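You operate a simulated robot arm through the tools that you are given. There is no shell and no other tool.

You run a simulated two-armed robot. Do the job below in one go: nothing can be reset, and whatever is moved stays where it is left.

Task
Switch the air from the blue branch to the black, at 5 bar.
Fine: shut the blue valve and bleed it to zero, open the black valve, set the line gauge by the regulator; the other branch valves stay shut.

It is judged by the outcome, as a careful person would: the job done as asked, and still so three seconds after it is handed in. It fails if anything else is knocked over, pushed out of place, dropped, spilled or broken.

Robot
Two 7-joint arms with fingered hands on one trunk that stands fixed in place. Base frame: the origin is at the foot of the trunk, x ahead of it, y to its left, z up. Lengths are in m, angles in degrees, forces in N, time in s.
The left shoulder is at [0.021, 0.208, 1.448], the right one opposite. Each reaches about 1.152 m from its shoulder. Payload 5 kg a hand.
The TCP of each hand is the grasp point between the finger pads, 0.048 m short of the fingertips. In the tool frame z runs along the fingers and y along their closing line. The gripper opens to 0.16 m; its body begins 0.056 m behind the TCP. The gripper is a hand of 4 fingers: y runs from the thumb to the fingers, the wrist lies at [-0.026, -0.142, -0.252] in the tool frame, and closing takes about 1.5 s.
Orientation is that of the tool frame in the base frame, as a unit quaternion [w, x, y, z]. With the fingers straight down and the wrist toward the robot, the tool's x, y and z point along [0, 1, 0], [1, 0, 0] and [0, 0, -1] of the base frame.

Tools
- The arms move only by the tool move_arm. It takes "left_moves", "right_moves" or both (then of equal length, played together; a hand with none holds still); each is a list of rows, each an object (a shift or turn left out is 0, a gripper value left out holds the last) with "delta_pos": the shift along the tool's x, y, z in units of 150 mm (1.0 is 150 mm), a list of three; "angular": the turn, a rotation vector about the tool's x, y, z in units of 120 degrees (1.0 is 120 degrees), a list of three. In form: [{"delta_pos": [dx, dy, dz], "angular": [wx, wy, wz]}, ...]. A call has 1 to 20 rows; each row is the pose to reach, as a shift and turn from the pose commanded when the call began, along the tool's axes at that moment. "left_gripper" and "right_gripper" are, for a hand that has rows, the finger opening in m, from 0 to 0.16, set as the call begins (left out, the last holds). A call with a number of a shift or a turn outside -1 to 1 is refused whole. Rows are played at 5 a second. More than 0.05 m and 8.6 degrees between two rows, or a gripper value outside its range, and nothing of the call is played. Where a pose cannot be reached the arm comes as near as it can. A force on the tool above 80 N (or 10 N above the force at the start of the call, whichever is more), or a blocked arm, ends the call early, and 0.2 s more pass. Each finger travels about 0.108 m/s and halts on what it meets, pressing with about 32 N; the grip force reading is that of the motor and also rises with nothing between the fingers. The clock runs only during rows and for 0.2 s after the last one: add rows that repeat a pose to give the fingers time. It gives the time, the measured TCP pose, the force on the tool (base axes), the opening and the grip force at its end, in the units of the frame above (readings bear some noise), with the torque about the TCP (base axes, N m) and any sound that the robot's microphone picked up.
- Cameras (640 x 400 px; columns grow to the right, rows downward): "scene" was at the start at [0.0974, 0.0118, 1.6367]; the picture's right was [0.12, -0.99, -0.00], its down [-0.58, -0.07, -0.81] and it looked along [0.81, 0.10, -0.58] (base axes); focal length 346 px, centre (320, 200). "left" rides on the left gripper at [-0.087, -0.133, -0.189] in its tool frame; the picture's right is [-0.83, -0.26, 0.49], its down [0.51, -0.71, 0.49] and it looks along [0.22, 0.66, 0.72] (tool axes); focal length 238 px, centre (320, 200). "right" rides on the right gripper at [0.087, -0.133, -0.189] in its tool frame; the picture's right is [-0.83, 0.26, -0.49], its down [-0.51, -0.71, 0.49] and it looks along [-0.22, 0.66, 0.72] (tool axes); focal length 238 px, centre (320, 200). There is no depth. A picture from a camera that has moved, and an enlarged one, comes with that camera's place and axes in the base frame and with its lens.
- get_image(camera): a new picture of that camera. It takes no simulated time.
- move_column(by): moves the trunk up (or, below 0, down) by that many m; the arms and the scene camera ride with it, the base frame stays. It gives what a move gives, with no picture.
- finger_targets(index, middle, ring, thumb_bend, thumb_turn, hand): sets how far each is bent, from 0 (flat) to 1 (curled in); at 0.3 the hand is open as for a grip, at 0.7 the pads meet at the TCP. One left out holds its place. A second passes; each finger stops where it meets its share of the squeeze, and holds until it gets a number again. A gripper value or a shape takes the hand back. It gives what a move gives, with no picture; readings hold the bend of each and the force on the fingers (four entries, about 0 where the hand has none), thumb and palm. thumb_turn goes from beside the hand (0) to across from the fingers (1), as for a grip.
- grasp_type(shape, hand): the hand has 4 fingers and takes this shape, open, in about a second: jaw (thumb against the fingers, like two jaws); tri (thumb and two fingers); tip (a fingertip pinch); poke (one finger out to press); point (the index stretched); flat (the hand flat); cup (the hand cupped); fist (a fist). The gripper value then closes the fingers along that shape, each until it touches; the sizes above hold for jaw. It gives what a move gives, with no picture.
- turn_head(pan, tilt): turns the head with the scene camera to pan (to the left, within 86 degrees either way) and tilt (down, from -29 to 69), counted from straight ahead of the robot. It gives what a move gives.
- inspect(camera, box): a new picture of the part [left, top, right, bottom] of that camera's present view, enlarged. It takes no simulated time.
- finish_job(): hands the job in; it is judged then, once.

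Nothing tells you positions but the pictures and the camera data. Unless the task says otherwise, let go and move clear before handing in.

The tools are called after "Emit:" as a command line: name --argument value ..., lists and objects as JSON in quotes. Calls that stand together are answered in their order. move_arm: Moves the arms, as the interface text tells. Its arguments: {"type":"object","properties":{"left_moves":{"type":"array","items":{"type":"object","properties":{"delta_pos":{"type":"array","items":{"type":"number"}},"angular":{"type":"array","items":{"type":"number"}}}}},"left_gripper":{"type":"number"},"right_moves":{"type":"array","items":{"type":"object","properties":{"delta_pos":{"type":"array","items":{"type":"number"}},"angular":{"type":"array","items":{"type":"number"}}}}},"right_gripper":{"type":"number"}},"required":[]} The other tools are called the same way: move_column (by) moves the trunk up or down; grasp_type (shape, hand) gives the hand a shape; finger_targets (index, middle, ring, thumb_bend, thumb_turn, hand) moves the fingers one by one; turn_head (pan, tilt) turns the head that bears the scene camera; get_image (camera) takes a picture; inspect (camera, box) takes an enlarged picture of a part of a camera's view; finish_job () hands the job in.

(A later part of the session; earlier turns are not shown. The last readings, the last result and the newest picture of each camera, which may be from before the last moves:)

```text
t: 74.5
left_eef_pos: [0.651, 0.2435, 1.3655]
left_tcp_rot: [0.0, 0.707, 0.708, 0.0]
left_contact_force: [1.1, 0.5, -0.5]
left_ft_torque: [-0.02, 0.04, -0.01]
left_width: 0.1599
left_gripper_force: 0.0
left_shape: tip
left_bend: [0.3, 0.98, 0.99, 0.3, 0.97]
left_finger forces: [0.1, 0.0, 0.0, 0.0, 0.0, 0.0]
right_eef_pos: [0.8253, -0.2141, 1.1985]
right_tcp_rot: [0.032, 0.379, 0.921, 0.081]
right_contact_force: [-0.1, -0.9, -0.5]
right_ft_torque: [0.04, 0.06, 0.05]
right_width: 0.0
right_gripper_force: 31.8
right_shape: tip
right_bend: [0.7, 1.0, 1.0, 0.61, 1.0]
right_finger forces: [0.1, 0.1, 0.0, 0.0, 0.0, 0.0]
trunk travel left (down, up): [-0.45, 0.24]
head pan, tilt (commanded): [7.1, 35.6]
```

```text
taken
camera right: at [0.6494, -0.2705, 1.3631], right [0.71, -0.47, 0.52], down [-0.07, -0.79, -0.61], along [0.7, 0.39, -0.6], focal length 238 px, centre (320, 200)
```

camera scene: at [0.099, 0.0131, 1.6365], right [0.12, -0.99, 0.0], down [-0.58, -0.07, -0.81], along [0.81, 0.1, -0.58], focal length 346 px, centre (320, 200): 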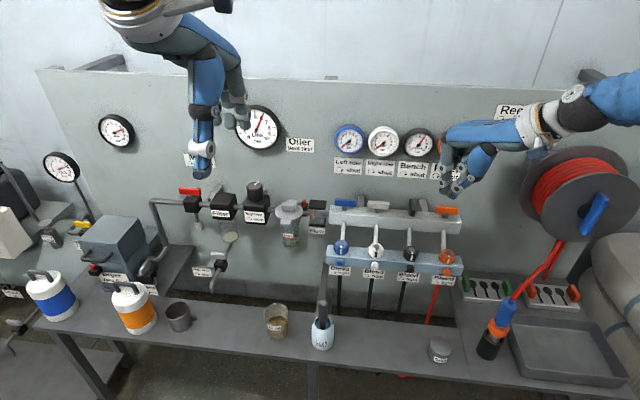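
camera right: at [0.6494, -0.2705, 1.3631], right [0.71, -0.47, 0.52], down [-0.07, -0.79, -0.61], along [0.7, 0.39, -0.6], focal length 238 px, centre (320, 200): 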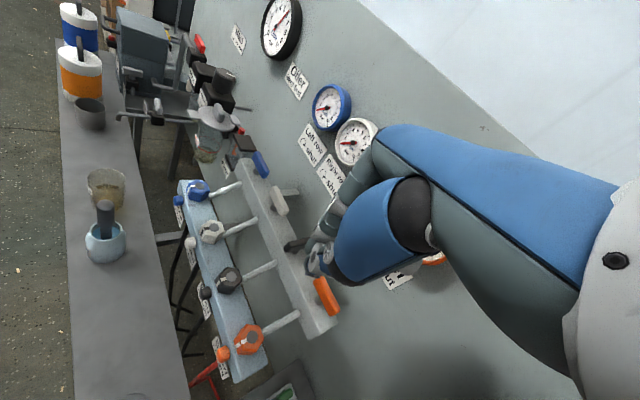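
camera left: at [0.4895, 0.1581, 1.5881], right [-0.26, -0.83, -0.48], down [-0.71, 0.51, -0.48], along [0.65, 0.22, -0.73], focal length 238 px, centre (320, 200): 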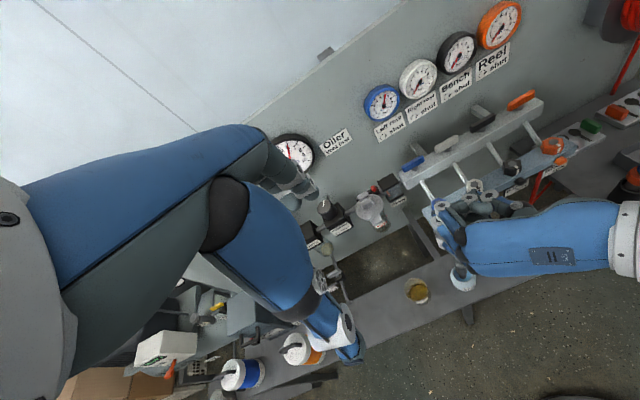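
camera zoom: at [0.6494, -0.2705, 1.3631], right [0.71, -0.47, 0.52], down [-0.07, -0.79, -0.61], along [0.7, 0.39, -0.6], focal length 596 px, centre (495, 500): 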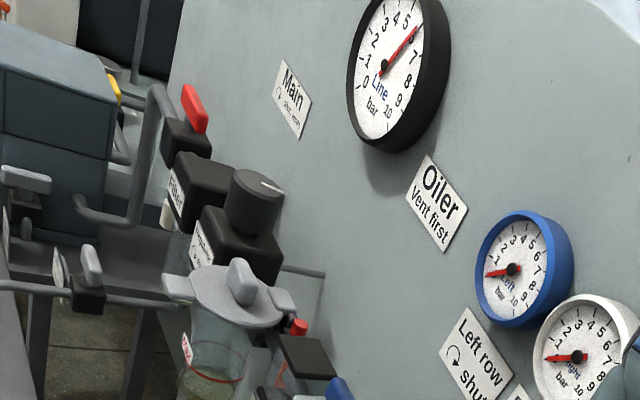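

The left arm responds normally, and the right-hand camera has a fine view of the regulator and line gauge. The knob's top centre is about [0.909, 0.302, 1.083]; I'll turn the left hand thumb-left on the way toward it.

Emit:
move_arm --left_moves '[{"delta_pos": [0.05, 0.055, 0.037], "angular": [0, 0, 0.0625]}, {"delta_pos": [0.1, 0.11, 0.075], "angular": [0, 0, 0.125]}, {"delta_pos": [0.14, 0.165, 0.112], "angular": [0, 0, 0.1875]}, {"delta_pos": [0.19, 0.22, 0.149], "angular": [0, 0, 0.25]}, {"delta_pos": [0.235, 0.275, 0.186], "angular": [0, 0, 0.3125]}, {"delta_pos": [0.28, 0.33, 0.224], "angular": [0, 0, 0.375]}, {"delta_pos": [0.33, 0.385, 0.26], "angular": [0, 0, 0.4375]}, {"delta_pos": [0.375, 0.44, 0.298], "angular": [0, 0, 0.5]}, {"delta_pos": [0.42, 0.495, 0.335], "angular": [0, 0, 0.5625]}, {"delta_pos": [0.47, 0.55, 0.373], "angular": [0, 0, 0.625]}, {"delta_pos": [0.516, 0.605, 0.41], "angular": [0, 0, 0.6875]}, {"delta_pos": [0.563, 0.66, 0.447], "angular": [0, 0, 0.75]}, {"delta_pos": [0.563, 0.66, 0.447], "angular": [0, 0, 0.75]}]' --left_gripper 0.09

Emit:
get_image --camera "scene"

Emit:
get_image --camera "right"

```text
t: 77.3
left_eef_pos: [0.7509, 0.3276, 1.2999]
left_tcp_rot: [0.0, 1.0, -0.001, -0.001]
left_contact_force: [-0.7, -0.5, 0.4]
left_ft_torque: [-0.01, -0.1, 0.04]
left_width: 0.0902
left_gripper_force: 0.0
left_shape: tip
left_bend: [0.73, 0.98, 0.99, 0.67, 1.0]
left_finger forces: [0.0, 0.0, 0.1, 0.0, 0.0, 0.0]
right_eef_pos: [0.824, -0.2158, 1.2005]
right_tcp_rot: [0.033, 0.379, 0.921, 0.081]
right_contact_force: [-0.5, -0.3, 0.0]
right_ft_torque: [-0.04, -0.05, -0.02]
right_width: 0.0
right_gripper_force: 32.0
right_shape: tip
right_bend: [0.7, 1.0, 1.0, 0.61, 1.0]
right_finger forces: [0.0, 0.0, 0.0, 0.0, 0.0, 0.0]
trunk travel left (down, up): [-0.45, 0.24]
head pan, tilt (commanded): [7.1, 35.6]
```

```text
taken
camera scene: at [0.0965, 0.0121, 1.6368], right [0.12, -0.99, 0.0], down [-0.58, -0.07, -0.81], along [0.81, 0.1, -0.58], focal length 346 px, centre (320, 200)
```

scene: 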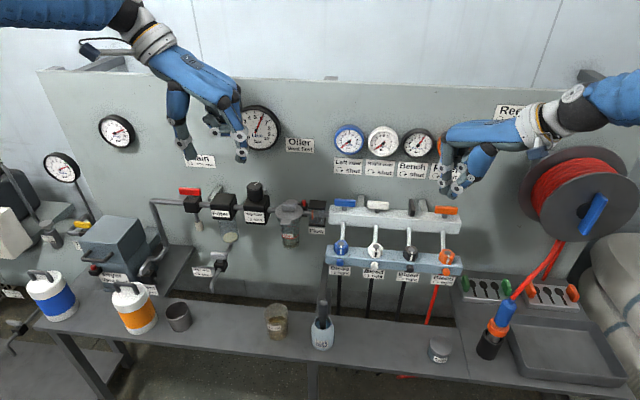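

```text
taken
camera right: at [0.6475, -0.2703, 1.3643], right [0.71, -0.47, 0.52], down [-0.07, -0.79, -0.61], along [0.7, 0.39, -0.6], focal length 238 px, centre (320, 200)
```

right: 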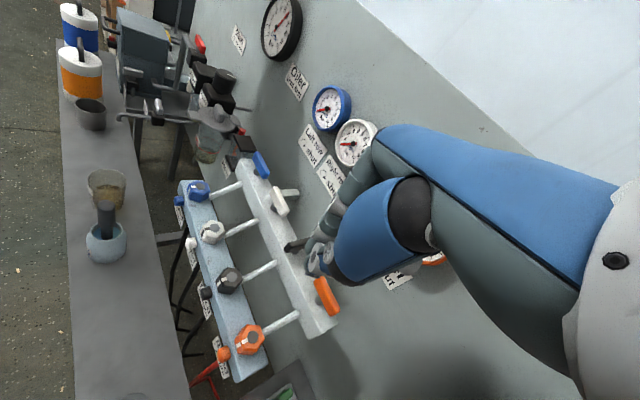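

Both gauges remain in view. Next I'll lean the left hand forward 35° and bring the open pinch to just above the regulator knob.

Emit:
move_arm --left_moves '[{"delta_pos": [0.12, 0.037, 0.17], "angular": [0, 0.0583, 0]}, {"delta_pos": [0.245, 0.075, 0.35], "angular": [0, 0.1167, 0]}, {"delta_pos": [0.37, 0.112, 0.52], "angular": [0, 0.175, 0]}, {"delta_pos": [0.49, 0.15, 0.7], "angular": [0, 0.2333, 0]}, {"delta_pos": [0.613, 0.187, 0.873], "angular": [0, 0.2917, 0]}, {"delta_pos": [0.613, 0.187, 0.873], "angular": [0, 0.2917, 0]}]'

Emit:
inspect --camera "scene" --box '[160, 80, 340, 240]'

Emit:
inspect --camera "right" --box '[160, 0, 360, 160]'

Emit:
get_image --camera "left"

```text
t: 78.7
left_eef_pos: [0.8403, 0.2973, 1.1702]
left_tcp_rot: [0.0, 0.954, 0.001, 0.301]
left_contact_force: [-1.3, -0.6, 0.1]
left_ft_torque: [0.03, -0.07, 0.03]
left_width: 0.0905
left_gripper_force: 0.0
left_shape: tip
left_bend: [0.73, 0.98, 0.99, 0.67, 1.0]
left_finger forces: [0.0, 0.1, 0.0, 0.0, 0.0, 0.0]
right_eef_pos: [0.8233, -0.2154, 1.2003]
right_tcp_rot: [0.033, 0.38, 0.921, 0.081]
right_contact_force: [-0.7, -1.4, -0.9]
right_ft_torque: [0.02, -0.06, -0.07]
right_width: 0.0
right_gripper_force: 32.0
right_shape: tip
right_bend: [0.7, 1.0, 1.0, 0.61, 1.0]
right_finger forces: [0.1, 0.1, 0.0, 0.0, 0.1, 0.0]
trunk travel left (down, up): [-0.45, 0.24]
head pan, tilt (commanded): [7.1, 35.6]
```

```text
2.50 times, centred on (250, 160) of scene
camera zoom: at [0.0968, 0.0113, 1.6368], right [0.12, -0.99, 0.0], down [-0.58, -0.07, -0.81], along [0.81, 0.1, -0.58], focal length 865 px, centre (495, 300)
```

zoom: 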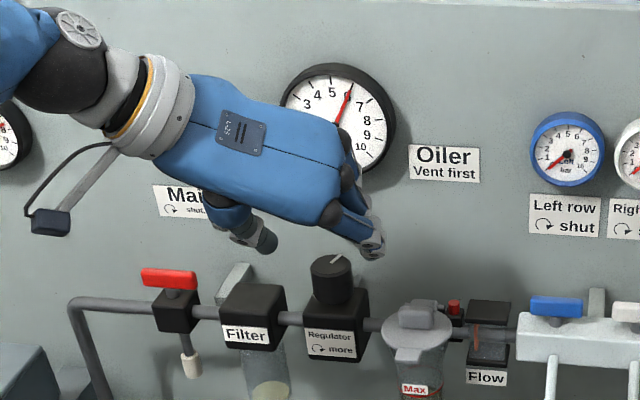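

```text
2.50 times, centred on (260, 80) of right
camera zoom: at [0.6478, -0.2711, 1.3639], right [0.71, -0.47, 0.52], down [-0.07, -0.79, -0.61], along [0.7, 0.39, -0.6], focal length 596 px, centre (470, 500)
```

zoom: 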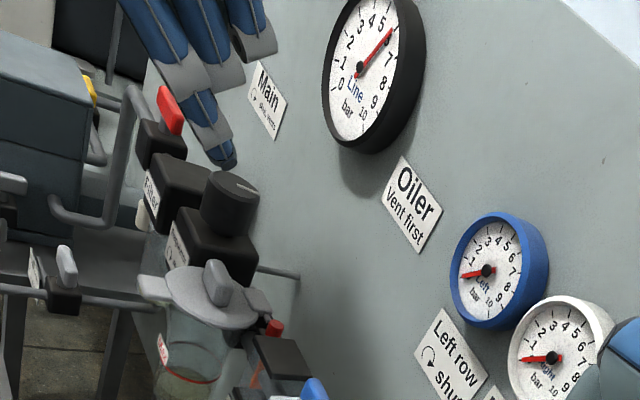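

```text
taken
camera left: at [0.6603, 0.4298, 1.2738], right [-0.4, 0.26, -0.88], down [0.7, 0.71, -0.11], along [0.59, -0.66, -0.47], focal length 238 px, centre (320, 200)
```

left: 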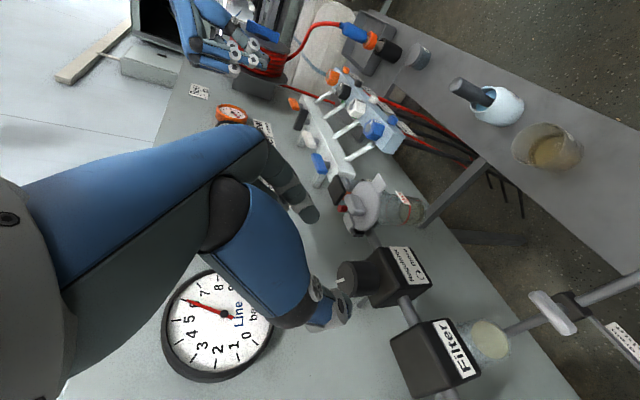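

The open pinch straddles the knob's line from above. I'll advance halfway, check alignment, then go on.

Emit:
move_arm --left_moves '[{"delta_pos": [0, 0, 0.1]}, {"delta_pos": [0, 0, 0.2]}, {"delta_pos": [0, 0, 0.3]}, {"delta_pos": [0, 0, 0.3]}]'

Emit:
inspect --camera "scene" --box '[210, 140, 310, 240]'

Emit:
inspect --camera "right" --box '[170, 20, 290, 120]'

Emit:
inspect --camera "left" --box '[240, 160, 480, 360]'

```text
t: 79.7
left_eef_pos: [0.8655, 0.3002, 1.1322]
left_tcp_rot: [-0.001, 0.954, 0.001, 0.301]
left_contact_force: [-0.2, -0.4, 0.4]
left_ft_torque: [0.04, -0.04, 0.05]
left_width: 0.0905
left_gripper_force: 0.1
left_shape: tip
left_bend: [0.73, 0.98, 0.99, 0.67, 1.0]
left_finger forces: [0.0, 0.0, 0.0, 0.0, 0.1, 0.1]
right_eef_pos: [0.8238, -0.2144, 1.2009]
right_tcp_rot: [0.034, 0.38, 0.921, 0.081]
right_contact_force: [-0.4, -0.5, 0.8]
right_ft_torque: [-0.02, -0.01, -0.02]
right_width: 0.0
right_gripper_force: 31.9
right_shape: tip
right_bend: [0.7, 1.0, 1.0, 0.61, 1.0]
right_finger forces: [0.1, 0.0, 0.0, 0.1, 0.0, 0.1]
trunk travel left (down, up): [-0.45, 0.24]
head pan, tilt (commanded): [7.1, 35.6]
```

```text
4.00 times, centred on (260, 190) of scene
camera zoom: at [0.0971, 0.0118, 1.6367], right [0.12, -0.99, 0.0], down [-0.58, -0.07, -0.81], along [0.81, 0.1, -0.58], focal length 1384 px, centre (560, 240)
```

zoom: 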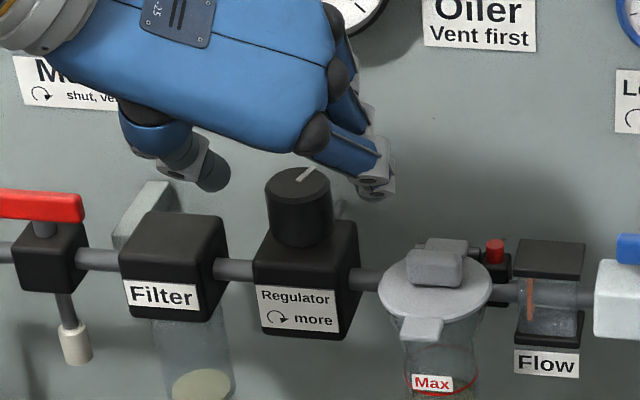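

```text
4.00 times, centred on (230, 70) of right
camera zoom: at [0.648, -0.2706, 1.3639], right [0.71, -0.47, 0.52], down [-0.07, -0.79, -0.61], along [0.7, 0.39, -0.6], focal length 953 px, centre (680, 720)
```

zoom: 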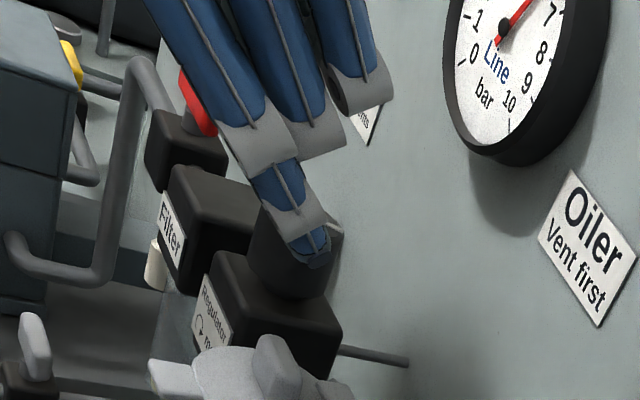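

```text
2.00 times, centred on (360, 260) of left
camera zoom: at [0.6857, 0.4315, 1.2368], right [-0.4, 0.26, -0.88], down [0.7, 0.71, -0.11], along [0.59, -0.66, -0.47], focal length 477 px, centre (240, 80)
```

zoom: 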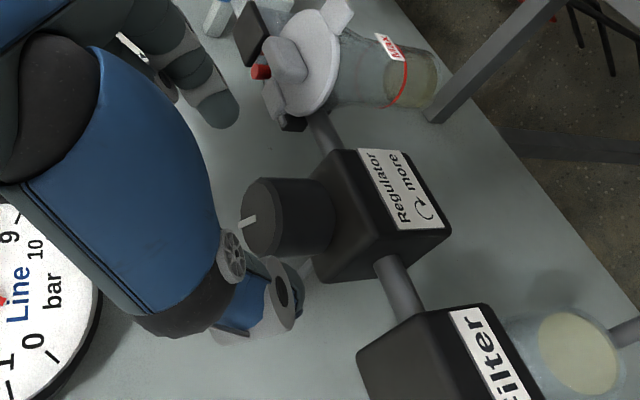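

Alignment looks right: index on the knob's right, thumb on its left. I'll advance the rest and then close on the knob.

Emit:
move_arm --left_moves '[{"delta_pos": [0, -0.01, 0.08]}, {"delta_pos": [0, -0.01, 0.16]}, {"delta_pos": [0, -0.01, 0.225]}, {"delta_pos": [0, -0.01, 0.225]}]'

Emit:
inspect --camera "scene" --box '[210, 140, 310, 240]'

Emit:
inspect --camera "right" --box '[170, 20, 290, 120]'

Emit:
inspect --camera "left" --box '[240, 160, 480, 360]'

```text
t: 80.7
left_eef_pos: [0.8851, 0.3001, 1.1037]
left_tcp_rot: [0.0, 0.954, 0.0, 0.301]
left_contact_force: [0.0, -1.0, 0.5]
left_ft_torque: [-0.01, -0.04, 0.02]
left_width: 0.0904
left_gripper_force: 0.0
left_shape: tip
left_bend: [0.73, 0.98, 0.99, 0.67, 1.0]
left_finger forces: [0.0, 0.0, 0.0, 0.0, 0.0, 0.0]
right_eef_pos: [0.8241, -0.2149, 1.2004]
right_tcp_rot: [0.034, 0.38, 0.921, 0.081]
right_contact_force: [-0.3, -0.4, -0.7]
right_ft_torque: [0.0, 0.01, -0.01]
right_width: 0.0003
right_gripper_force: 32.0
right_shape: tip
right_bend: [0.7, 1.0, 1.0, 0.61, 1.0]
right_finger forces: [0.1, 0.0, 0.0, 0.0, 0.0, 0.1]
trunk travel left (down, up): [-0.45, 0.24]
head pan, tilt (commanded): [7.1, 35.6]
```

```text
4.00 times, centred on (260, 190) of scene
camera zoom: at [0.0974, 0.0119, 1.6367], right [0.12, -0.99, 0.0], down [-0.58, -0.07, -0.81], along [0.81, 0.1, -0.58], focal length 1384 px, centre (560, 240)
```

zoom: 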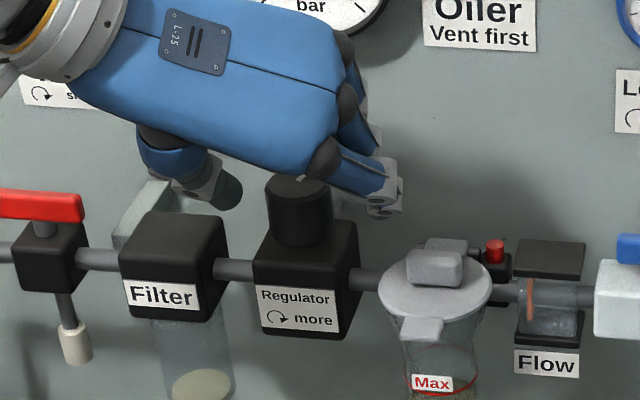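

```text
4.00 times, centred on (230, 70) of right
camera zoom: at [0.6482, -0.2706, 1.3638], right [0.71, -0.47, 0.52], down [-0.07, -0.79, -0.61], along [0.7, 0.39, -0.6], focal length 953 px, centre (680, 720)
```

zoom: 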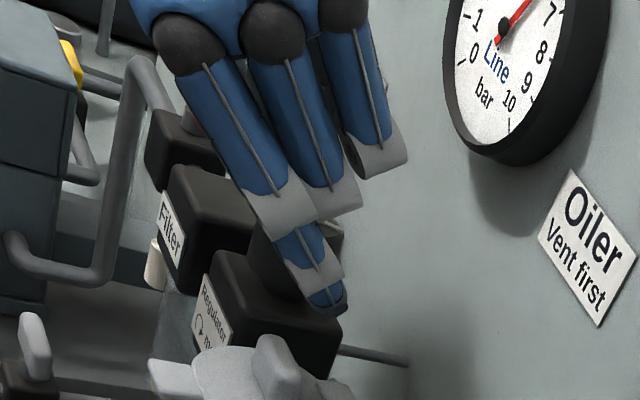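

```text
2.00 times, centred on (360, 260) of left
camera zoom: at [0.7052, 0.4329, 1.208], right [-0.4, 0.26, -0.88], down [0.7, 0.71, -0.11], along [0.59, -0.66, -0.47], focal length 477 px, centre (240, 80)
```

zoom: 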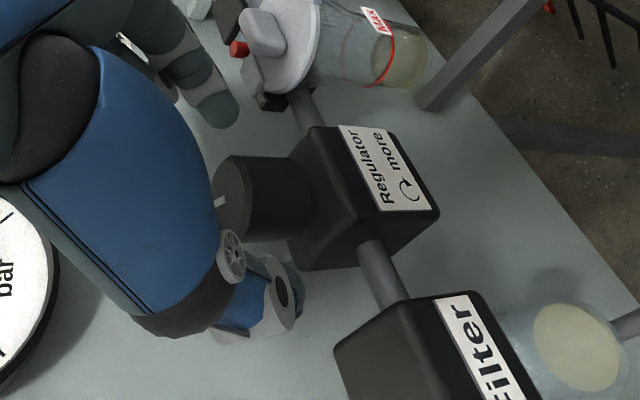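

The knob sits between the two fingertips. Closing now.

Emit:
move_arm --left_moves '[{"delta_pos": [0, 0, 0]}, {"delta_pos": [0, 0, 0]}, {"delta_pos": [0, 0, 0]}, {"delta_pos": [0, 0, 0]}, {"delta_pos": [0, 0, 0]}, {"delta_pos": [0, 0, 0]}]' --left_gripper 0.0

Emit:
inspect --camera "scene" --box '[210, 140, 310, 240]'

Emit:
inspect --camera "left" --box '[240, 160, 480, 360]'

Emit:
inspect --camera "right" --box '[240, 0, 320, 60]'

```text
t: 82.1
left_eef_pos: [0.8853, 0.3005, 1.1033]
left_tcp_rot: [0.0, 0.954, 0.0, 0.3]
left_contact_force: [1.0, -0.6, -1.6]
left_ft_torque: [-0.08, 0.01, -0.03]
left_width: 0.041
left_gripper_force: 32.2
left_shape: tip
left_bend: [0.72, 1.0, 1.0, 0.74, 1.0]
left_finger forces: [28.0, 0.0, 0.0, 0.1, 27.8, 0.0]
right_eef_pos: [0.8242, -0.2148, 1.2005]
right_tcp_rot: [0.033, 0.379, 0.921, 0.081]
right_contact_force: [0.3, -0.2, 0.2]
right_ft_torque: [0.03, 0.0, -0.04]
right_width: 0.0
right_gripper_force: 32.1
right_shape: tip
right_bend: [0.7, 1.0, 1.0, 0.61, 1.0]
right_finger forces: [0.1, 0.0, 0.0, 0.1, 0.0, 0.0]
trunk travel left (down, up): [-0.45, 0.24]
head pan, tilt (commanded): [7.1, 35.6]
```

```text
4.00 times, centred on (260, 190) of scene
camera zoom: at [0.0981, 0.0119, 1.6366], right [0.12, -0.99, 0.0], down [-0.58, -0.07, -0.81], along [0.81, 0.1, -0.58], focal length 1384 px, centre (560, 240)
```

zoom: 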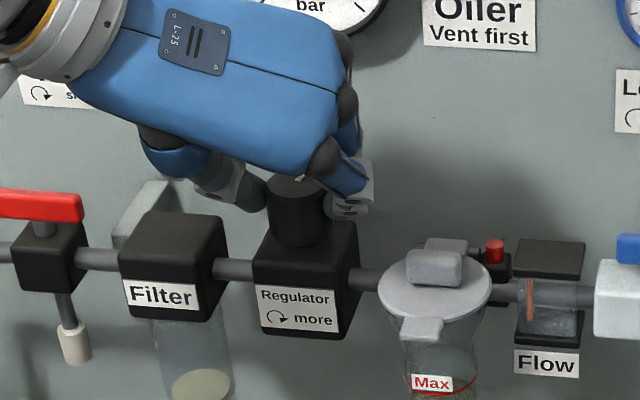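

```text
2.00 times, centred on (360, 260) of left
camera zoom: at [0.7057, 0.4329, 1.2077], right [-0.41, 0.26, -0.88], down [0.7, 0.71, -0.11], along [0.59, -0.66, -0.47], focal length 477 px, centre (240, 80)
```

zoom: 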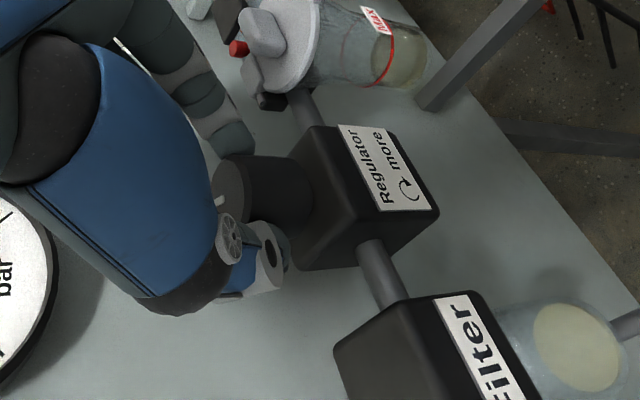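

```text
6.67 times, centred on (280, 30) of right
camera zoom: at [0.6488, -0.2706, 1.3634], right [0.71, -0.47, 0.52], down [-0.07, -0.79, -0.61], along [0.7, 0.39, -0.6], focal length 1589 px, centre (587, 1333)
```

zoom: 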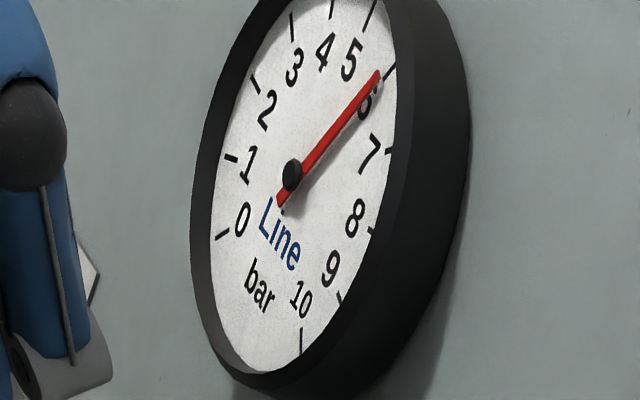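

Firm grip on the knob (28 N each side), line at 6 bar. I'll turn it 15° counter-clockwise (less) about its own axis and read the gauge.

Emit:
move_arm --left_moves '[{"delta_pos": [0.0005, 0.0095, 0.0003], "angular": [0.018, 0, -0.0256]}, {"delta_pos": [0.001, 0.019, 0.0007], "angular": [0.0359, 0, -0.0512]}, {"delta_pos": [0.0025, 0.028, 0.002], "angular": [0.0538, 0, -0.0768]}, {"delta_pos": [0.004, 0.0376, 0.003], "angular": [0.0717, 0, -0.1024]}, {"delta_pos": [0.004, 0.0376, 0.003], "angular": [0.0717, 0, -0.1024]}, {"delta_pos": [0.004, 0.0376, 0.003], "angular": [0.0717, 0, -0.1024]}]'

Emit:
inspect --camera "right" --box '[240, 0, 320, 60]'

Emit:
inspect --camera "left" --box '[240, 160, 480, 360]'

Emit:
inspect --camera "scene" --box '[210, 140, 310, 240]'

```text
t: 83.5
left_eef_pos: [0.8865, 0.2945, 1.1032]
left_tcp_rot: [-0.039, 0.946, 0.124, 0.297]
left_contact_force: [-1.7, -1.3, -2.2]
left_ft_torque: [-0.18, 0.07, -0.05]
left_width: 0.0409
left_gripper_force: 32.5
left_shape: tip
left_bend: [0.72, 1.0, 1.0, 0.74, 1.0]
left_finger forces: [30.1, 0.1, 0.1, 0.1, 28.3, 0.0]
right_eef_pos: [0.8242, -0.2147, 1.1985]
right_tcp_rot: [0.034, 0.379, 0.921, 0.08]
right_contact_force: [0.5, 0.9, -0.4]
right_ft_torque: [-0.01, 0.01, 0.03]
right_width: 0.0001
right_gripper_force: 32.0
right_shape: tip
right_bend: [0.7, 1.0, 1.0, 0.61, 1.0]
right_finger forces: [0.0, 0.0, 0.0, 0.0, 0.0, 0.0]
trunk travel left (down, up): [-0.45, 0.24]
head pan, tilt (commanded): [7.1, 35.6]
```

```text
6.67 times, centred on (280, 30) of right
camera zoom: at [0.6486, -0.271, 1.3635], right [0.71, -0.47, 0.52], down [-0.07, -0.79, -0.61], along [0.7, 0.39, -0.6], focal length 1589 px, centre (587, 1333)
```

zoom: 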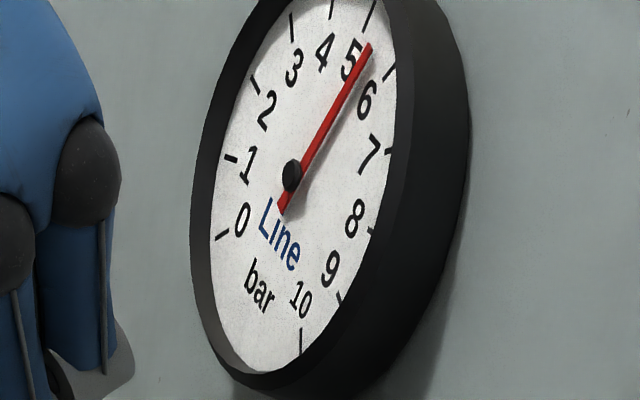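

```text
2.00 times, centred on (360, 260) of left
camera zoom: at [0.6795, 0.3759, 1.2078], right [-0.46, 0.15, -0.88], down [0.49, 0.87, -0.11], along [0.74, -0.48, -0.47], focal length 477 px, centre (240, 80)
```

zoom: 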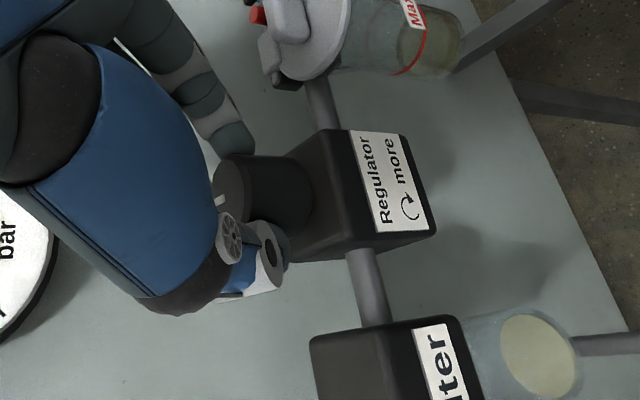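

```text
4.00 times, centred on (260, 190) of scene
camera zoom: at [0.0979, 0.0116, 1.6366], right [0.12, -0.99, 0.0], down [-0.58, -0.07, -0.81], along [0.81, 0.1, -0.58], focal length 1384 px, centre (560, 240)
```

zoom: 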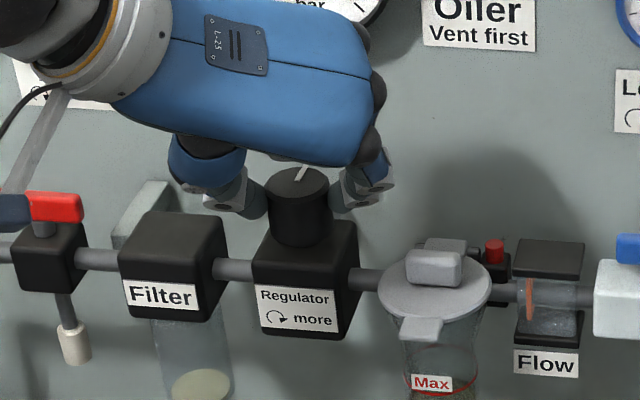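

The knob turns easily: the line has come down to roughly 5.3 after 15°. I'll let it settle and read precisely, including the black gauge.

Emit:
move_arm --left_moves '[{"delta_pos": [0, 0, 0]}, {"delta_pos": [0, 0, 0]}, {"delta_pos": [0, 0, 0]}, {"delta_pos": [0, 0, 0]}]'

Emit:
inspect --camera "right" --box '[256, 0, 304, 30]'

Emit:
inspect --camera "scene" --box '[395, 125, 443, 160]'

Emit:
inspect --camera "scene" --box '[222, 98, 302, 158]'

```text
t: 84.5
left_eef_pos: [0.8873, 0.2955, 1.1029]
left_tcp_rot: [-0.039, 0.946, 0.125, 0.298]
left_contact_force: [-1.9, -3.4, -3.5]
left_ft_torque: [-0.21, 0.09, -0.03]
left_width: 0.0408
left_gripper_force: 31.9
left_shape: tip
left_bend: [0.72, 1.0, 1.0, 0.74, 1.0]
left_finger forces: [30.6, 0.0, 0.1, 0.0, 28.0, 0.0]
right_eef_pos: [0.8229, -0.2155, 1.1995]
right_tcp_rot: [0.033, 0.379, 0.921, 0.082]
right_contact_force: [-0.1, 0.8, 0.9]
right_ft_torque: [0.02, -0.01, 0.01]
right_width: 0.0
right_gripper_force: 32.0
right_shape: tip
right_bend: [0.7, 1.0, 1.0, 0.61, 1.0]
right_finger forces: [0.1, 0.0, 0.0, 0.0, 0.1, 0.0]
trunk travel left (down, up): [-0.45, 0.24]
head pan, tilt (commanded): [7.1, 35.6]
```

```text
13.33 times, centred on (280, 15) of right
camera zoom: at [0.6486, -0.2708, 1.3635], right [0.71, -0.47, 0.52], down [-0.07, -0.79, -0.61], along [0.7, 0.39, -0.6], focal length 3178 px, centre (853, 2667)
```

zoom: 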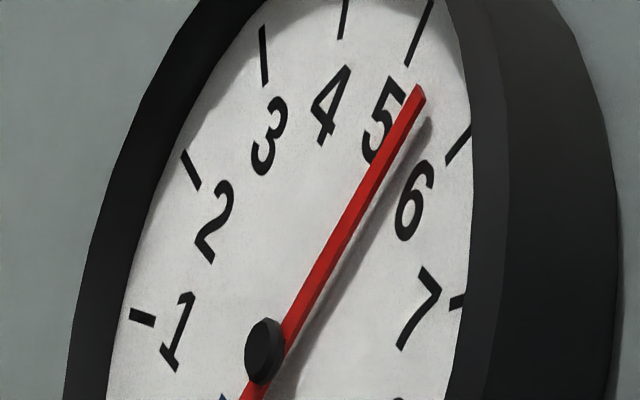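

```text
11.43 times, centred on (419, 142) of scene
camera zoom: at [0.0979, 0.0117, 1.6366], right [0.12, -0.99, 0.0], down [-0.58, -0.07, -0.81], along [0.81, 0.1, -0.58], focal length 3954 px, centre (-811, 857)
```

zoom: 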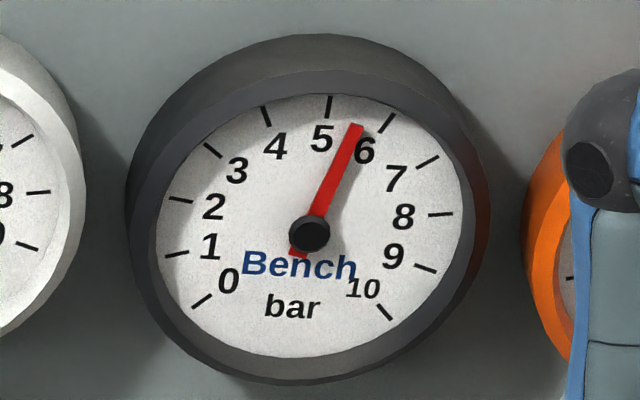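

```text
6.67 times, centred on (262, 128) of scene
camera zoom: at [0.0979, 0.0117, 1.6366], right [0.12, -0.99, 0.0], down [-0.58, -0.07, -0.81], along [0.81, 0.1, -0.58], focal length 2306 px, centre (707, 680)
```

zoom: 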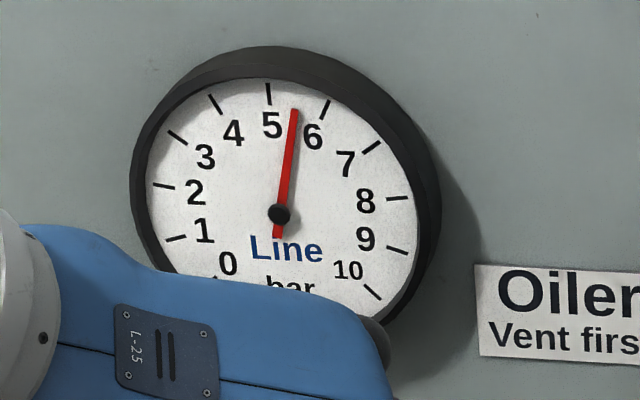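

Reading the dial geometry carefully, the line is at about 5.5 bar, so 15° takes off half a bar. I'll turn another 15°.

Emit:
move_arm --left_moves '[{"delta_pos": [0.0005, 0.0095, 0.0003], "angular": [0.018, 0, -0.0256]}, {"delta_pos": [0.001, 0.019, 0.0007], "angular": [0.0359, 0, -0.0512]}, {"delta_pos": [0.0025, 0.028, 0.002], "angular": [0.0538, 0, -0.0768]}, {"delta_pos": [0.004, 0.0376, 0.003], "angular": [0.0717, 0, -0.1024]}, {"delta_pos": [0.004, 0.0376, 0.003], "angular": [0.0717, 0, -0.1024]}, {"delta_pos": [0.004, 0.0376, 0.003], "angular": [0.0717, 0, -0.1024]}, {"delta_pos": [0.004, 0.0376, 0.003], "angular": [0.0717, 0, -0.1024]}]'

Emit:
inspect --camera "scene" --box '[222, 98, 302, 158]'

Emit:
inspect --camera "scene" --box '[395, 125, 443, 160]'

Emit:
inspect --camera "right" --box '[256, 0, 304, 30]'

```text
t: 86.1
left_eef_pos: [0.8901, 0.288, 1.1027]
left_tcp_rot: [-0.077, 0.921, 0.247, 0.291]
left_contact_force: [1.1, -0.4, -0.1]
left_ft_torque: [-0.12, -0.07, -0.02]
left_width: 0.0408
left_gripper_force: 32.2
left_shape: tip
left_bend: [0.72, 1.0, 1.0, 0.74, 1.0]
left_finger forces: [30.2, 0.0, 0.0, 0.0, 28.3, 0.0]
right_eef_pos: [0.824, -0.2152, 1.1992]
right_tcp_rot: [0.033, 0.379, 0.921, 0.082]
right_contact_force: [-0.1, 0.1, -0.5]
right_ft_torque: [0.0, -0.03, 0.03]
right_width: 0.0
right_gripper_force: 32.2
right_shape: tip
right_bend: [0.7, 1.0, 1.0, 0.61, 1.0]
right_finger forces: [0.0, 0.0, 0.1, 0.1, 0.1, 0.0]
trunk travel left (down, up): [-0.45, 0.24]
head pan, tilt (commanded): [7.1, 35.6]
```

```text
6.67 times, centred on (262, 128) of scene
camera zoom: at [0.0978, 0.0119, 1.6367], right [0.12, -0.99, 0.0], down [-0.58, -0.07, -0.81], along [0.81, 0.1, -0.58], focal length 2306 px, centre (707, 680)
```

zoom: 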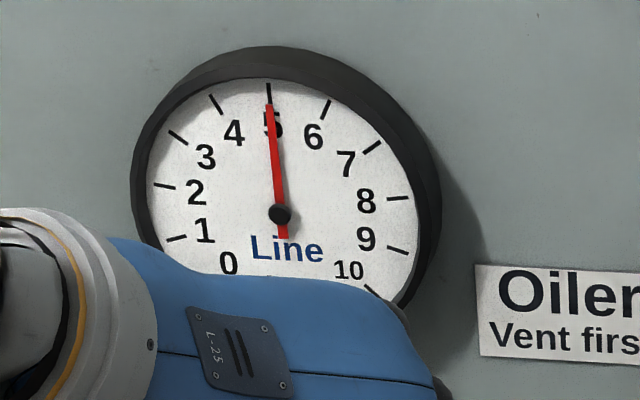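

```text
11.43 times, centred on (419, 142) of scene
camera zoom: at [0.0978, 0.0119, 1.6367], right [0.12, -0.99, 0.0], down [-0.58, -0.07, -0.81], along [0.81, 0.1, -0.58], focal length 3954 px, centre (-811, 857)
```

zoom: 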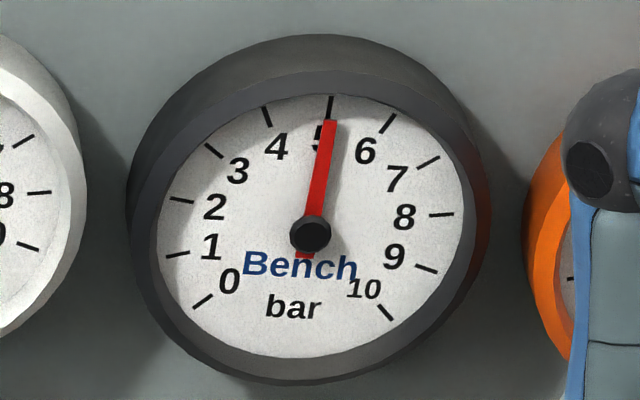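

```text
13.33 times, centred on (280, 15) of right
camera zoom: at [0.6486, -0.2706, 1.3636], right [0.71, -0.47, 0.52], down [-0.07, -0.79, -0.61], along [0.7, 0.39, -0.6], focal length 3178 px, centre (853, 2667)
```

zoom: 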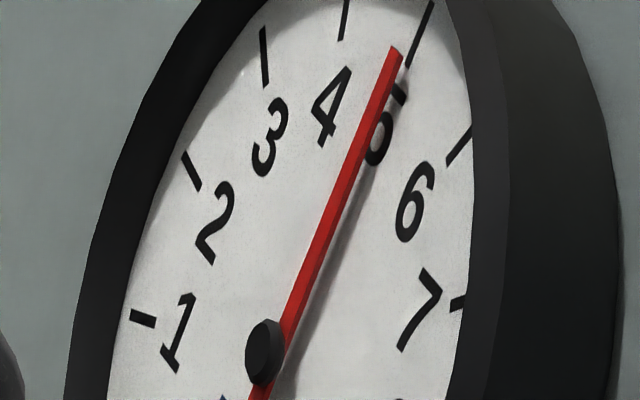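

The line gauge now works out to 5.0 bar, and the black gauge agrees. I'll open the fingers and withdraw carefully, then re-read.

Emit:
move_arm --left_moves '[{"delta_pos": [0, 0, 0]}, {"delta_pos": [0, 0, 0]}, {"delta_pos": [0, 0, 0]}, {"delta_pos": [0, 0, 0]}, {"delta_pos": [0, 0, 0]}]' --left_gripper 0.09

Emit:
inspect --camera "scene" --box '[222, 98, 302, 158]'

Emit:
inspect --camera "scene" --box '[210, 140, 310, 240]'

Emit:
inspect --camera "left" --box '[240, 160, 480, 360]'

```text
t: 87.3
left_eef_pos: [0.8909, 0.2887, 1.1028]
left_tcp_rot: [-0.078, 0.921, 0.247, 0.29]
left_contact_force: [0.2, -0.4, 0.2]
left_ft_torque: [0.0, -0.03, 0.0]
left_width: 0.0891
left_gripper_force: 0.1
left_shape: tip
left_bend: [0.73, 0.98, 0.99, 0.67, 1.0]
left_finger forces: [0.0, 0.0, 0.1, 0.0, 0.1, 0.0]
right_eef_pos: [0.8243, -0.2151, 1.1994]
right_tcp_rot: [0.033, 0.379, 0.921, 0.08]
right_contact_force: [0.0, 0.0, 0.4]
right_ft_torque: [-0.02, 0.02, -0.01]
right_width: 0.0001
right_gripper_force: 32.2
right_shape: tip
right_bend: [0.7, 1.0, 1.0, 0.61, 1.0]
right_finger forces: [0.0, 0.1, 0.1, 0.0, 0.1, 0.0]
trunk travel left (down, up): [-0.45, 0.24]
head pan, tilt (commanded): [7.1, 35.6]
```

```text
6.67 times, centred on (262, 128) of scene
camera zoom: at [0.0978, 0.0118, 1.6367], right [0.12, -0.99, 0.0], down [-0.58, -0.07, -0.81], along [0.81, 0.1, -0.58], focal length 2306 px, centre (707, 680)
```

zoom: 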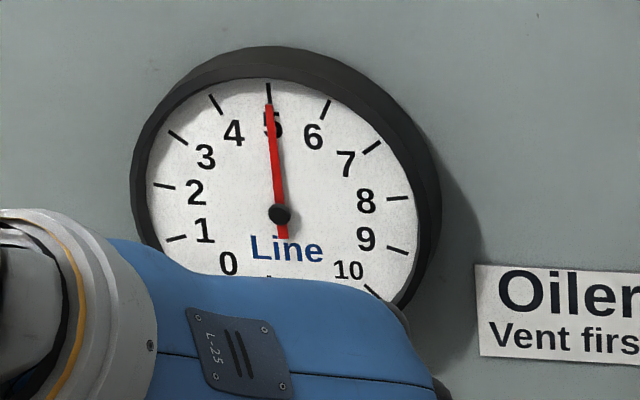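

```text
4.00 times, centred on (260, 190) of scene
camera zoom: at [0.0978, 0.0118, 1.6367], right [0.12, -0.99, 0.0], down [-0.58, -0.07, -0.81], along [0.81, 0.1, -0.58], focal length 1384 px, centre (560, 240)
```

zoom: 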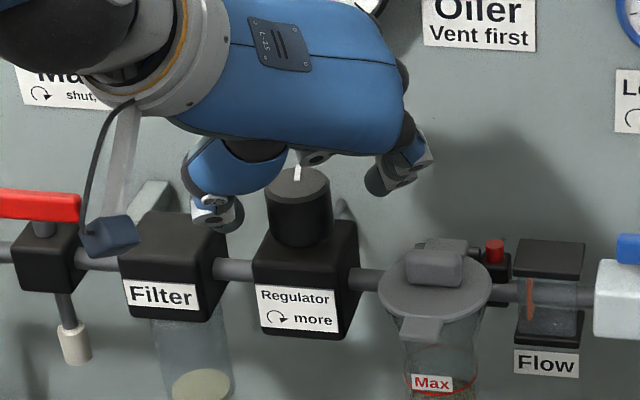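

```text
2.00 times, centred on (360, 260) of left
camera zoom: at [0.6683, 0.3139, 1.2072], right [-0.48, 0.02, -0.88], down [0.25, 0.96, -0.11], along [0.84, -0.27, -0.47], focal length 477 px, centre (240, 80)
```

zoom: 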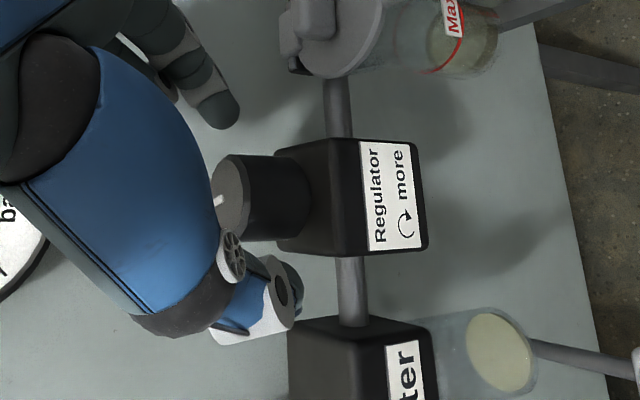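

Still 5.0 after release and the fingers are free of the knob. I'll withdraw the left hand back along its own axis, then further up.

Emit:
move_arm --left_moves '[{"delta_pos": [0, 0, -0.15]}, {"delta_pos": [0, 0, -0.35]}, {"delta_pos": [0, 0, -0.6]}, {"delta_pos": [0, 0, -0.9]}, {"delta_pos": [0, 0, -0.9]}]'

Emit:
get_image --camera "scene"

Emit:
inspect --camera "scene" --box '[222, 98, 302, 158]'

Emit:
inspect --camera "right" --box '[160, 0, 320, 100]'

```text
t: 88.5
left_eef_pos: [0.8279, 0.251, 1.2119]
left_tcp_rot: [-0.078, 0.921, 0.248, 0.289]
left_contact_force: [1.2, 0.7, -0.5]
left_ft_torque: [-0.08, 0.05, -0.06]
left_width: 0.0896
left_gripper_force: 0.1
left_shape: tip
left_bend: [0.73, 0.98, 0.99, 0.67, 1.0]
left_finger forces: [0.0, 0.0, 0.0, 0.1, 0.0, 0.1]
right_eef_pos: [0.8258, -0.213, 1.1982]
right_tcp_rot: [0.033, 0.379, 0.921, 0.079]
right_contact_force: [1.2, 0.7, -0.5]
right_ft_torque: [-0.1, 0.12, 0.04]
right_width: 0.0001
right_gripper_force: 32.6
right_shape: tip
right_bend: [0.7, 1.0, 1.0, 0.61, 1.0]
right_finger forces: [0.0, 0.0, 0.0, 0.0, 0.0, 0.0]
trunk travel left (down, up): [-0.45, 0.24]
head pan, tilt (commanded): [7.1, 35.6]
```

```text
taken
camera scene: at [0.0998, 0.0131, 1.6364], right [0.12, -0.99, 0.0], down [-0.58, -0.07, -0.81], along [0.81, 0.1, -0.58], focal length 346 px, centre (320, 200)
```

scene: 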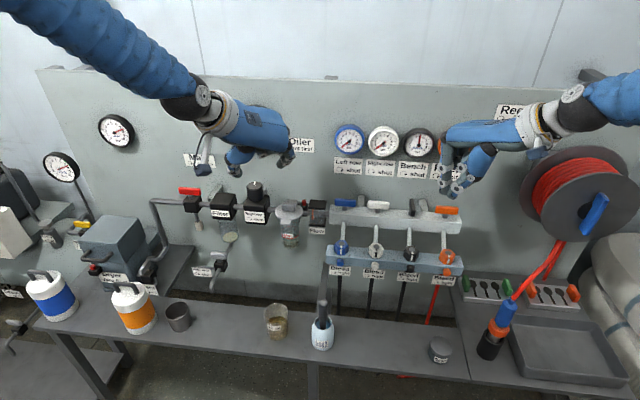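

```text
6.67 times, centred on (262, 128) of scene
camera zoom: at [0.0998, 0.0131, 1.6364], right [0.12, -0.99, 0.0], down [-0.58, -0.07, -0.81], along [0.81, 0.1, -0.58], focal length 2306 px, centre (707, 680)
```

zoom: 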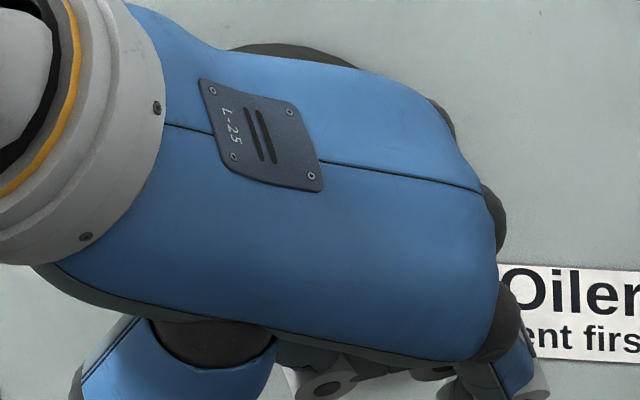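

```text
4.00 times, centred on (240, 50) of right
camera zoom: at [0.6503, -0.2692, 1.3628], right [0.71, -0.47, 0.52], down [-0.07, -0.79, -0.61], along [0.7, 0.39, -0.6], focal length 953 px, centre (640, 800)
```

zoom: 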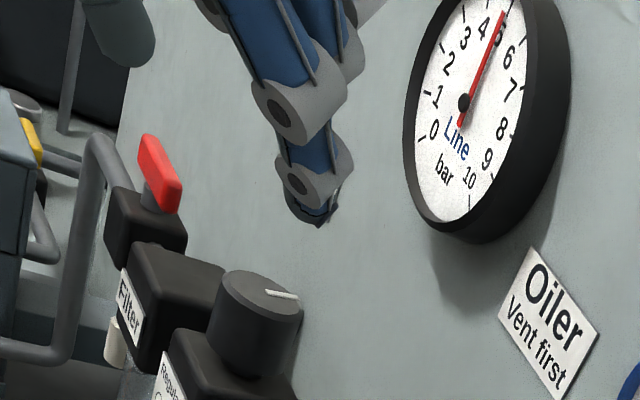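

The knob stands free and the line still shows 5. I'll draw both hands back clear so all gauges and valves are visible for the final check.

Emit:
move_arm --left_moves '[{"delta_pos": [0.013, -0.2, -0.154]}, {"delta_pos": [0.026, -0.4, -0.307]}, {"delta_pos": [0.039, -0.6, -0.461]}, {"delta_pos": [0.052, -0.795, -0.615]}, {"delta_pos": [0.052, -0.795, -0.615]}]' --right_moves '[{"delta_pos": [0.047, -0.177, -0.082]}, {"delta_pos": [0.094, -0.354, -0.164]}, {"delta_pos": [0.142, -0.531, -0.246]}, {"delta_pos": [0.189, -0.708, -0.328]}, {"delta_pos": [0.189, -0.708, -0.328]}]'

Emit:
get_image --camera "scene"

Emit:
inspect --camera "scene" --box '[222, 98, 302, 158]'

Emit:
inspect --camera "scene" --box '[320, 110, 480, 230]'

```text
t: 89.7
left_eef_pos: [0.7274, 0.3285, 1.2891]
left_tcp_rot: [-0.078, 0.922, 0.247, 0.288]
left_contact_force: [1.3, -0.4, -1.5]
left_ft_torque: [0.02, 0.09, -0.02]
left_width: 0.0896
left_gripper_force: 0.1
left_shape: tip
left_bend: [0.73, 0.98, 0.99, 0.67, 1.0]
left_finger forces: [0.0, 0.0, 0.1, 0.1, 0.0, 0.1]
right_eef_pos: [0.7242, -0.2762, 1.228]
right_tcp_rot: [0.033, 0.38, 0.921, 0.08]
right_contact_force: [1.8, 0.1, -1.1]
right_ft_torque: [0.04, 0.15, 0.09]
right_width: 0.0001
right_gripper_force: 32.4
right_shape: tip
right_bend: [0.7, 1.0, 1.0, 0.61, 1.0]
right_finger forces: [0.0, 0.0, 0.0, 0.0, 0.1, 0.0]
trunk travel left (down, up): [-0.45, 0.24]
head pan, tilt (commanded): [7.1, 35.6]
```

```text
taken
camera scene: at [0.1016, 0.0117, 1.6363], right [0.12, -0.99, 0.0], down [-0.58, -0.07, -0.81], along [0.81, 0.1, -0.58], focal length 346 px, centre (320, 200)
```

scene: 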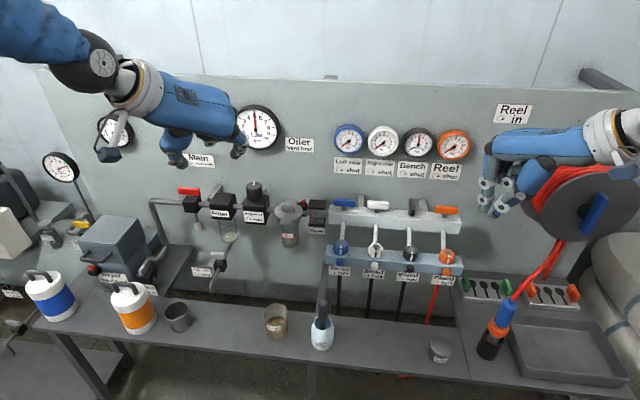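

```text
6.67 times, centred on (262, 128) of scene
camera zoom: at [0.1016, 0.0117, 1.6363], right [0.12, -0.99, 0.0], down [-0.58, -0.07, -0.81], along [0.81, 0.1, -0.58], focal length 2306 px, centre (707, 680)
```

zoom: 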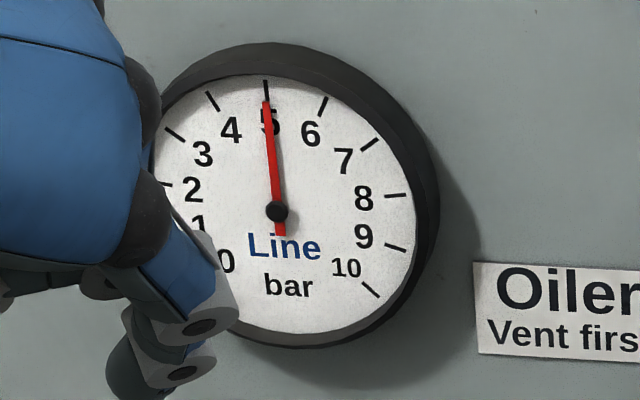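

```text
3.33 times, centred on (400, 170) of scene
camera zoom: at [0.1016, 0.0117, 1.6363], right [0.12, -0.99, 0.0], down [-0.58, -0.07, -0.81], along [0.81, 0.1, -0.58], focal length 1153 px, centre (53, 300)
```

zoom: 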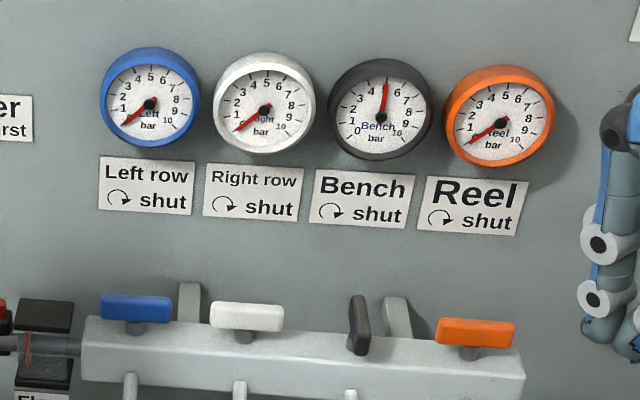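

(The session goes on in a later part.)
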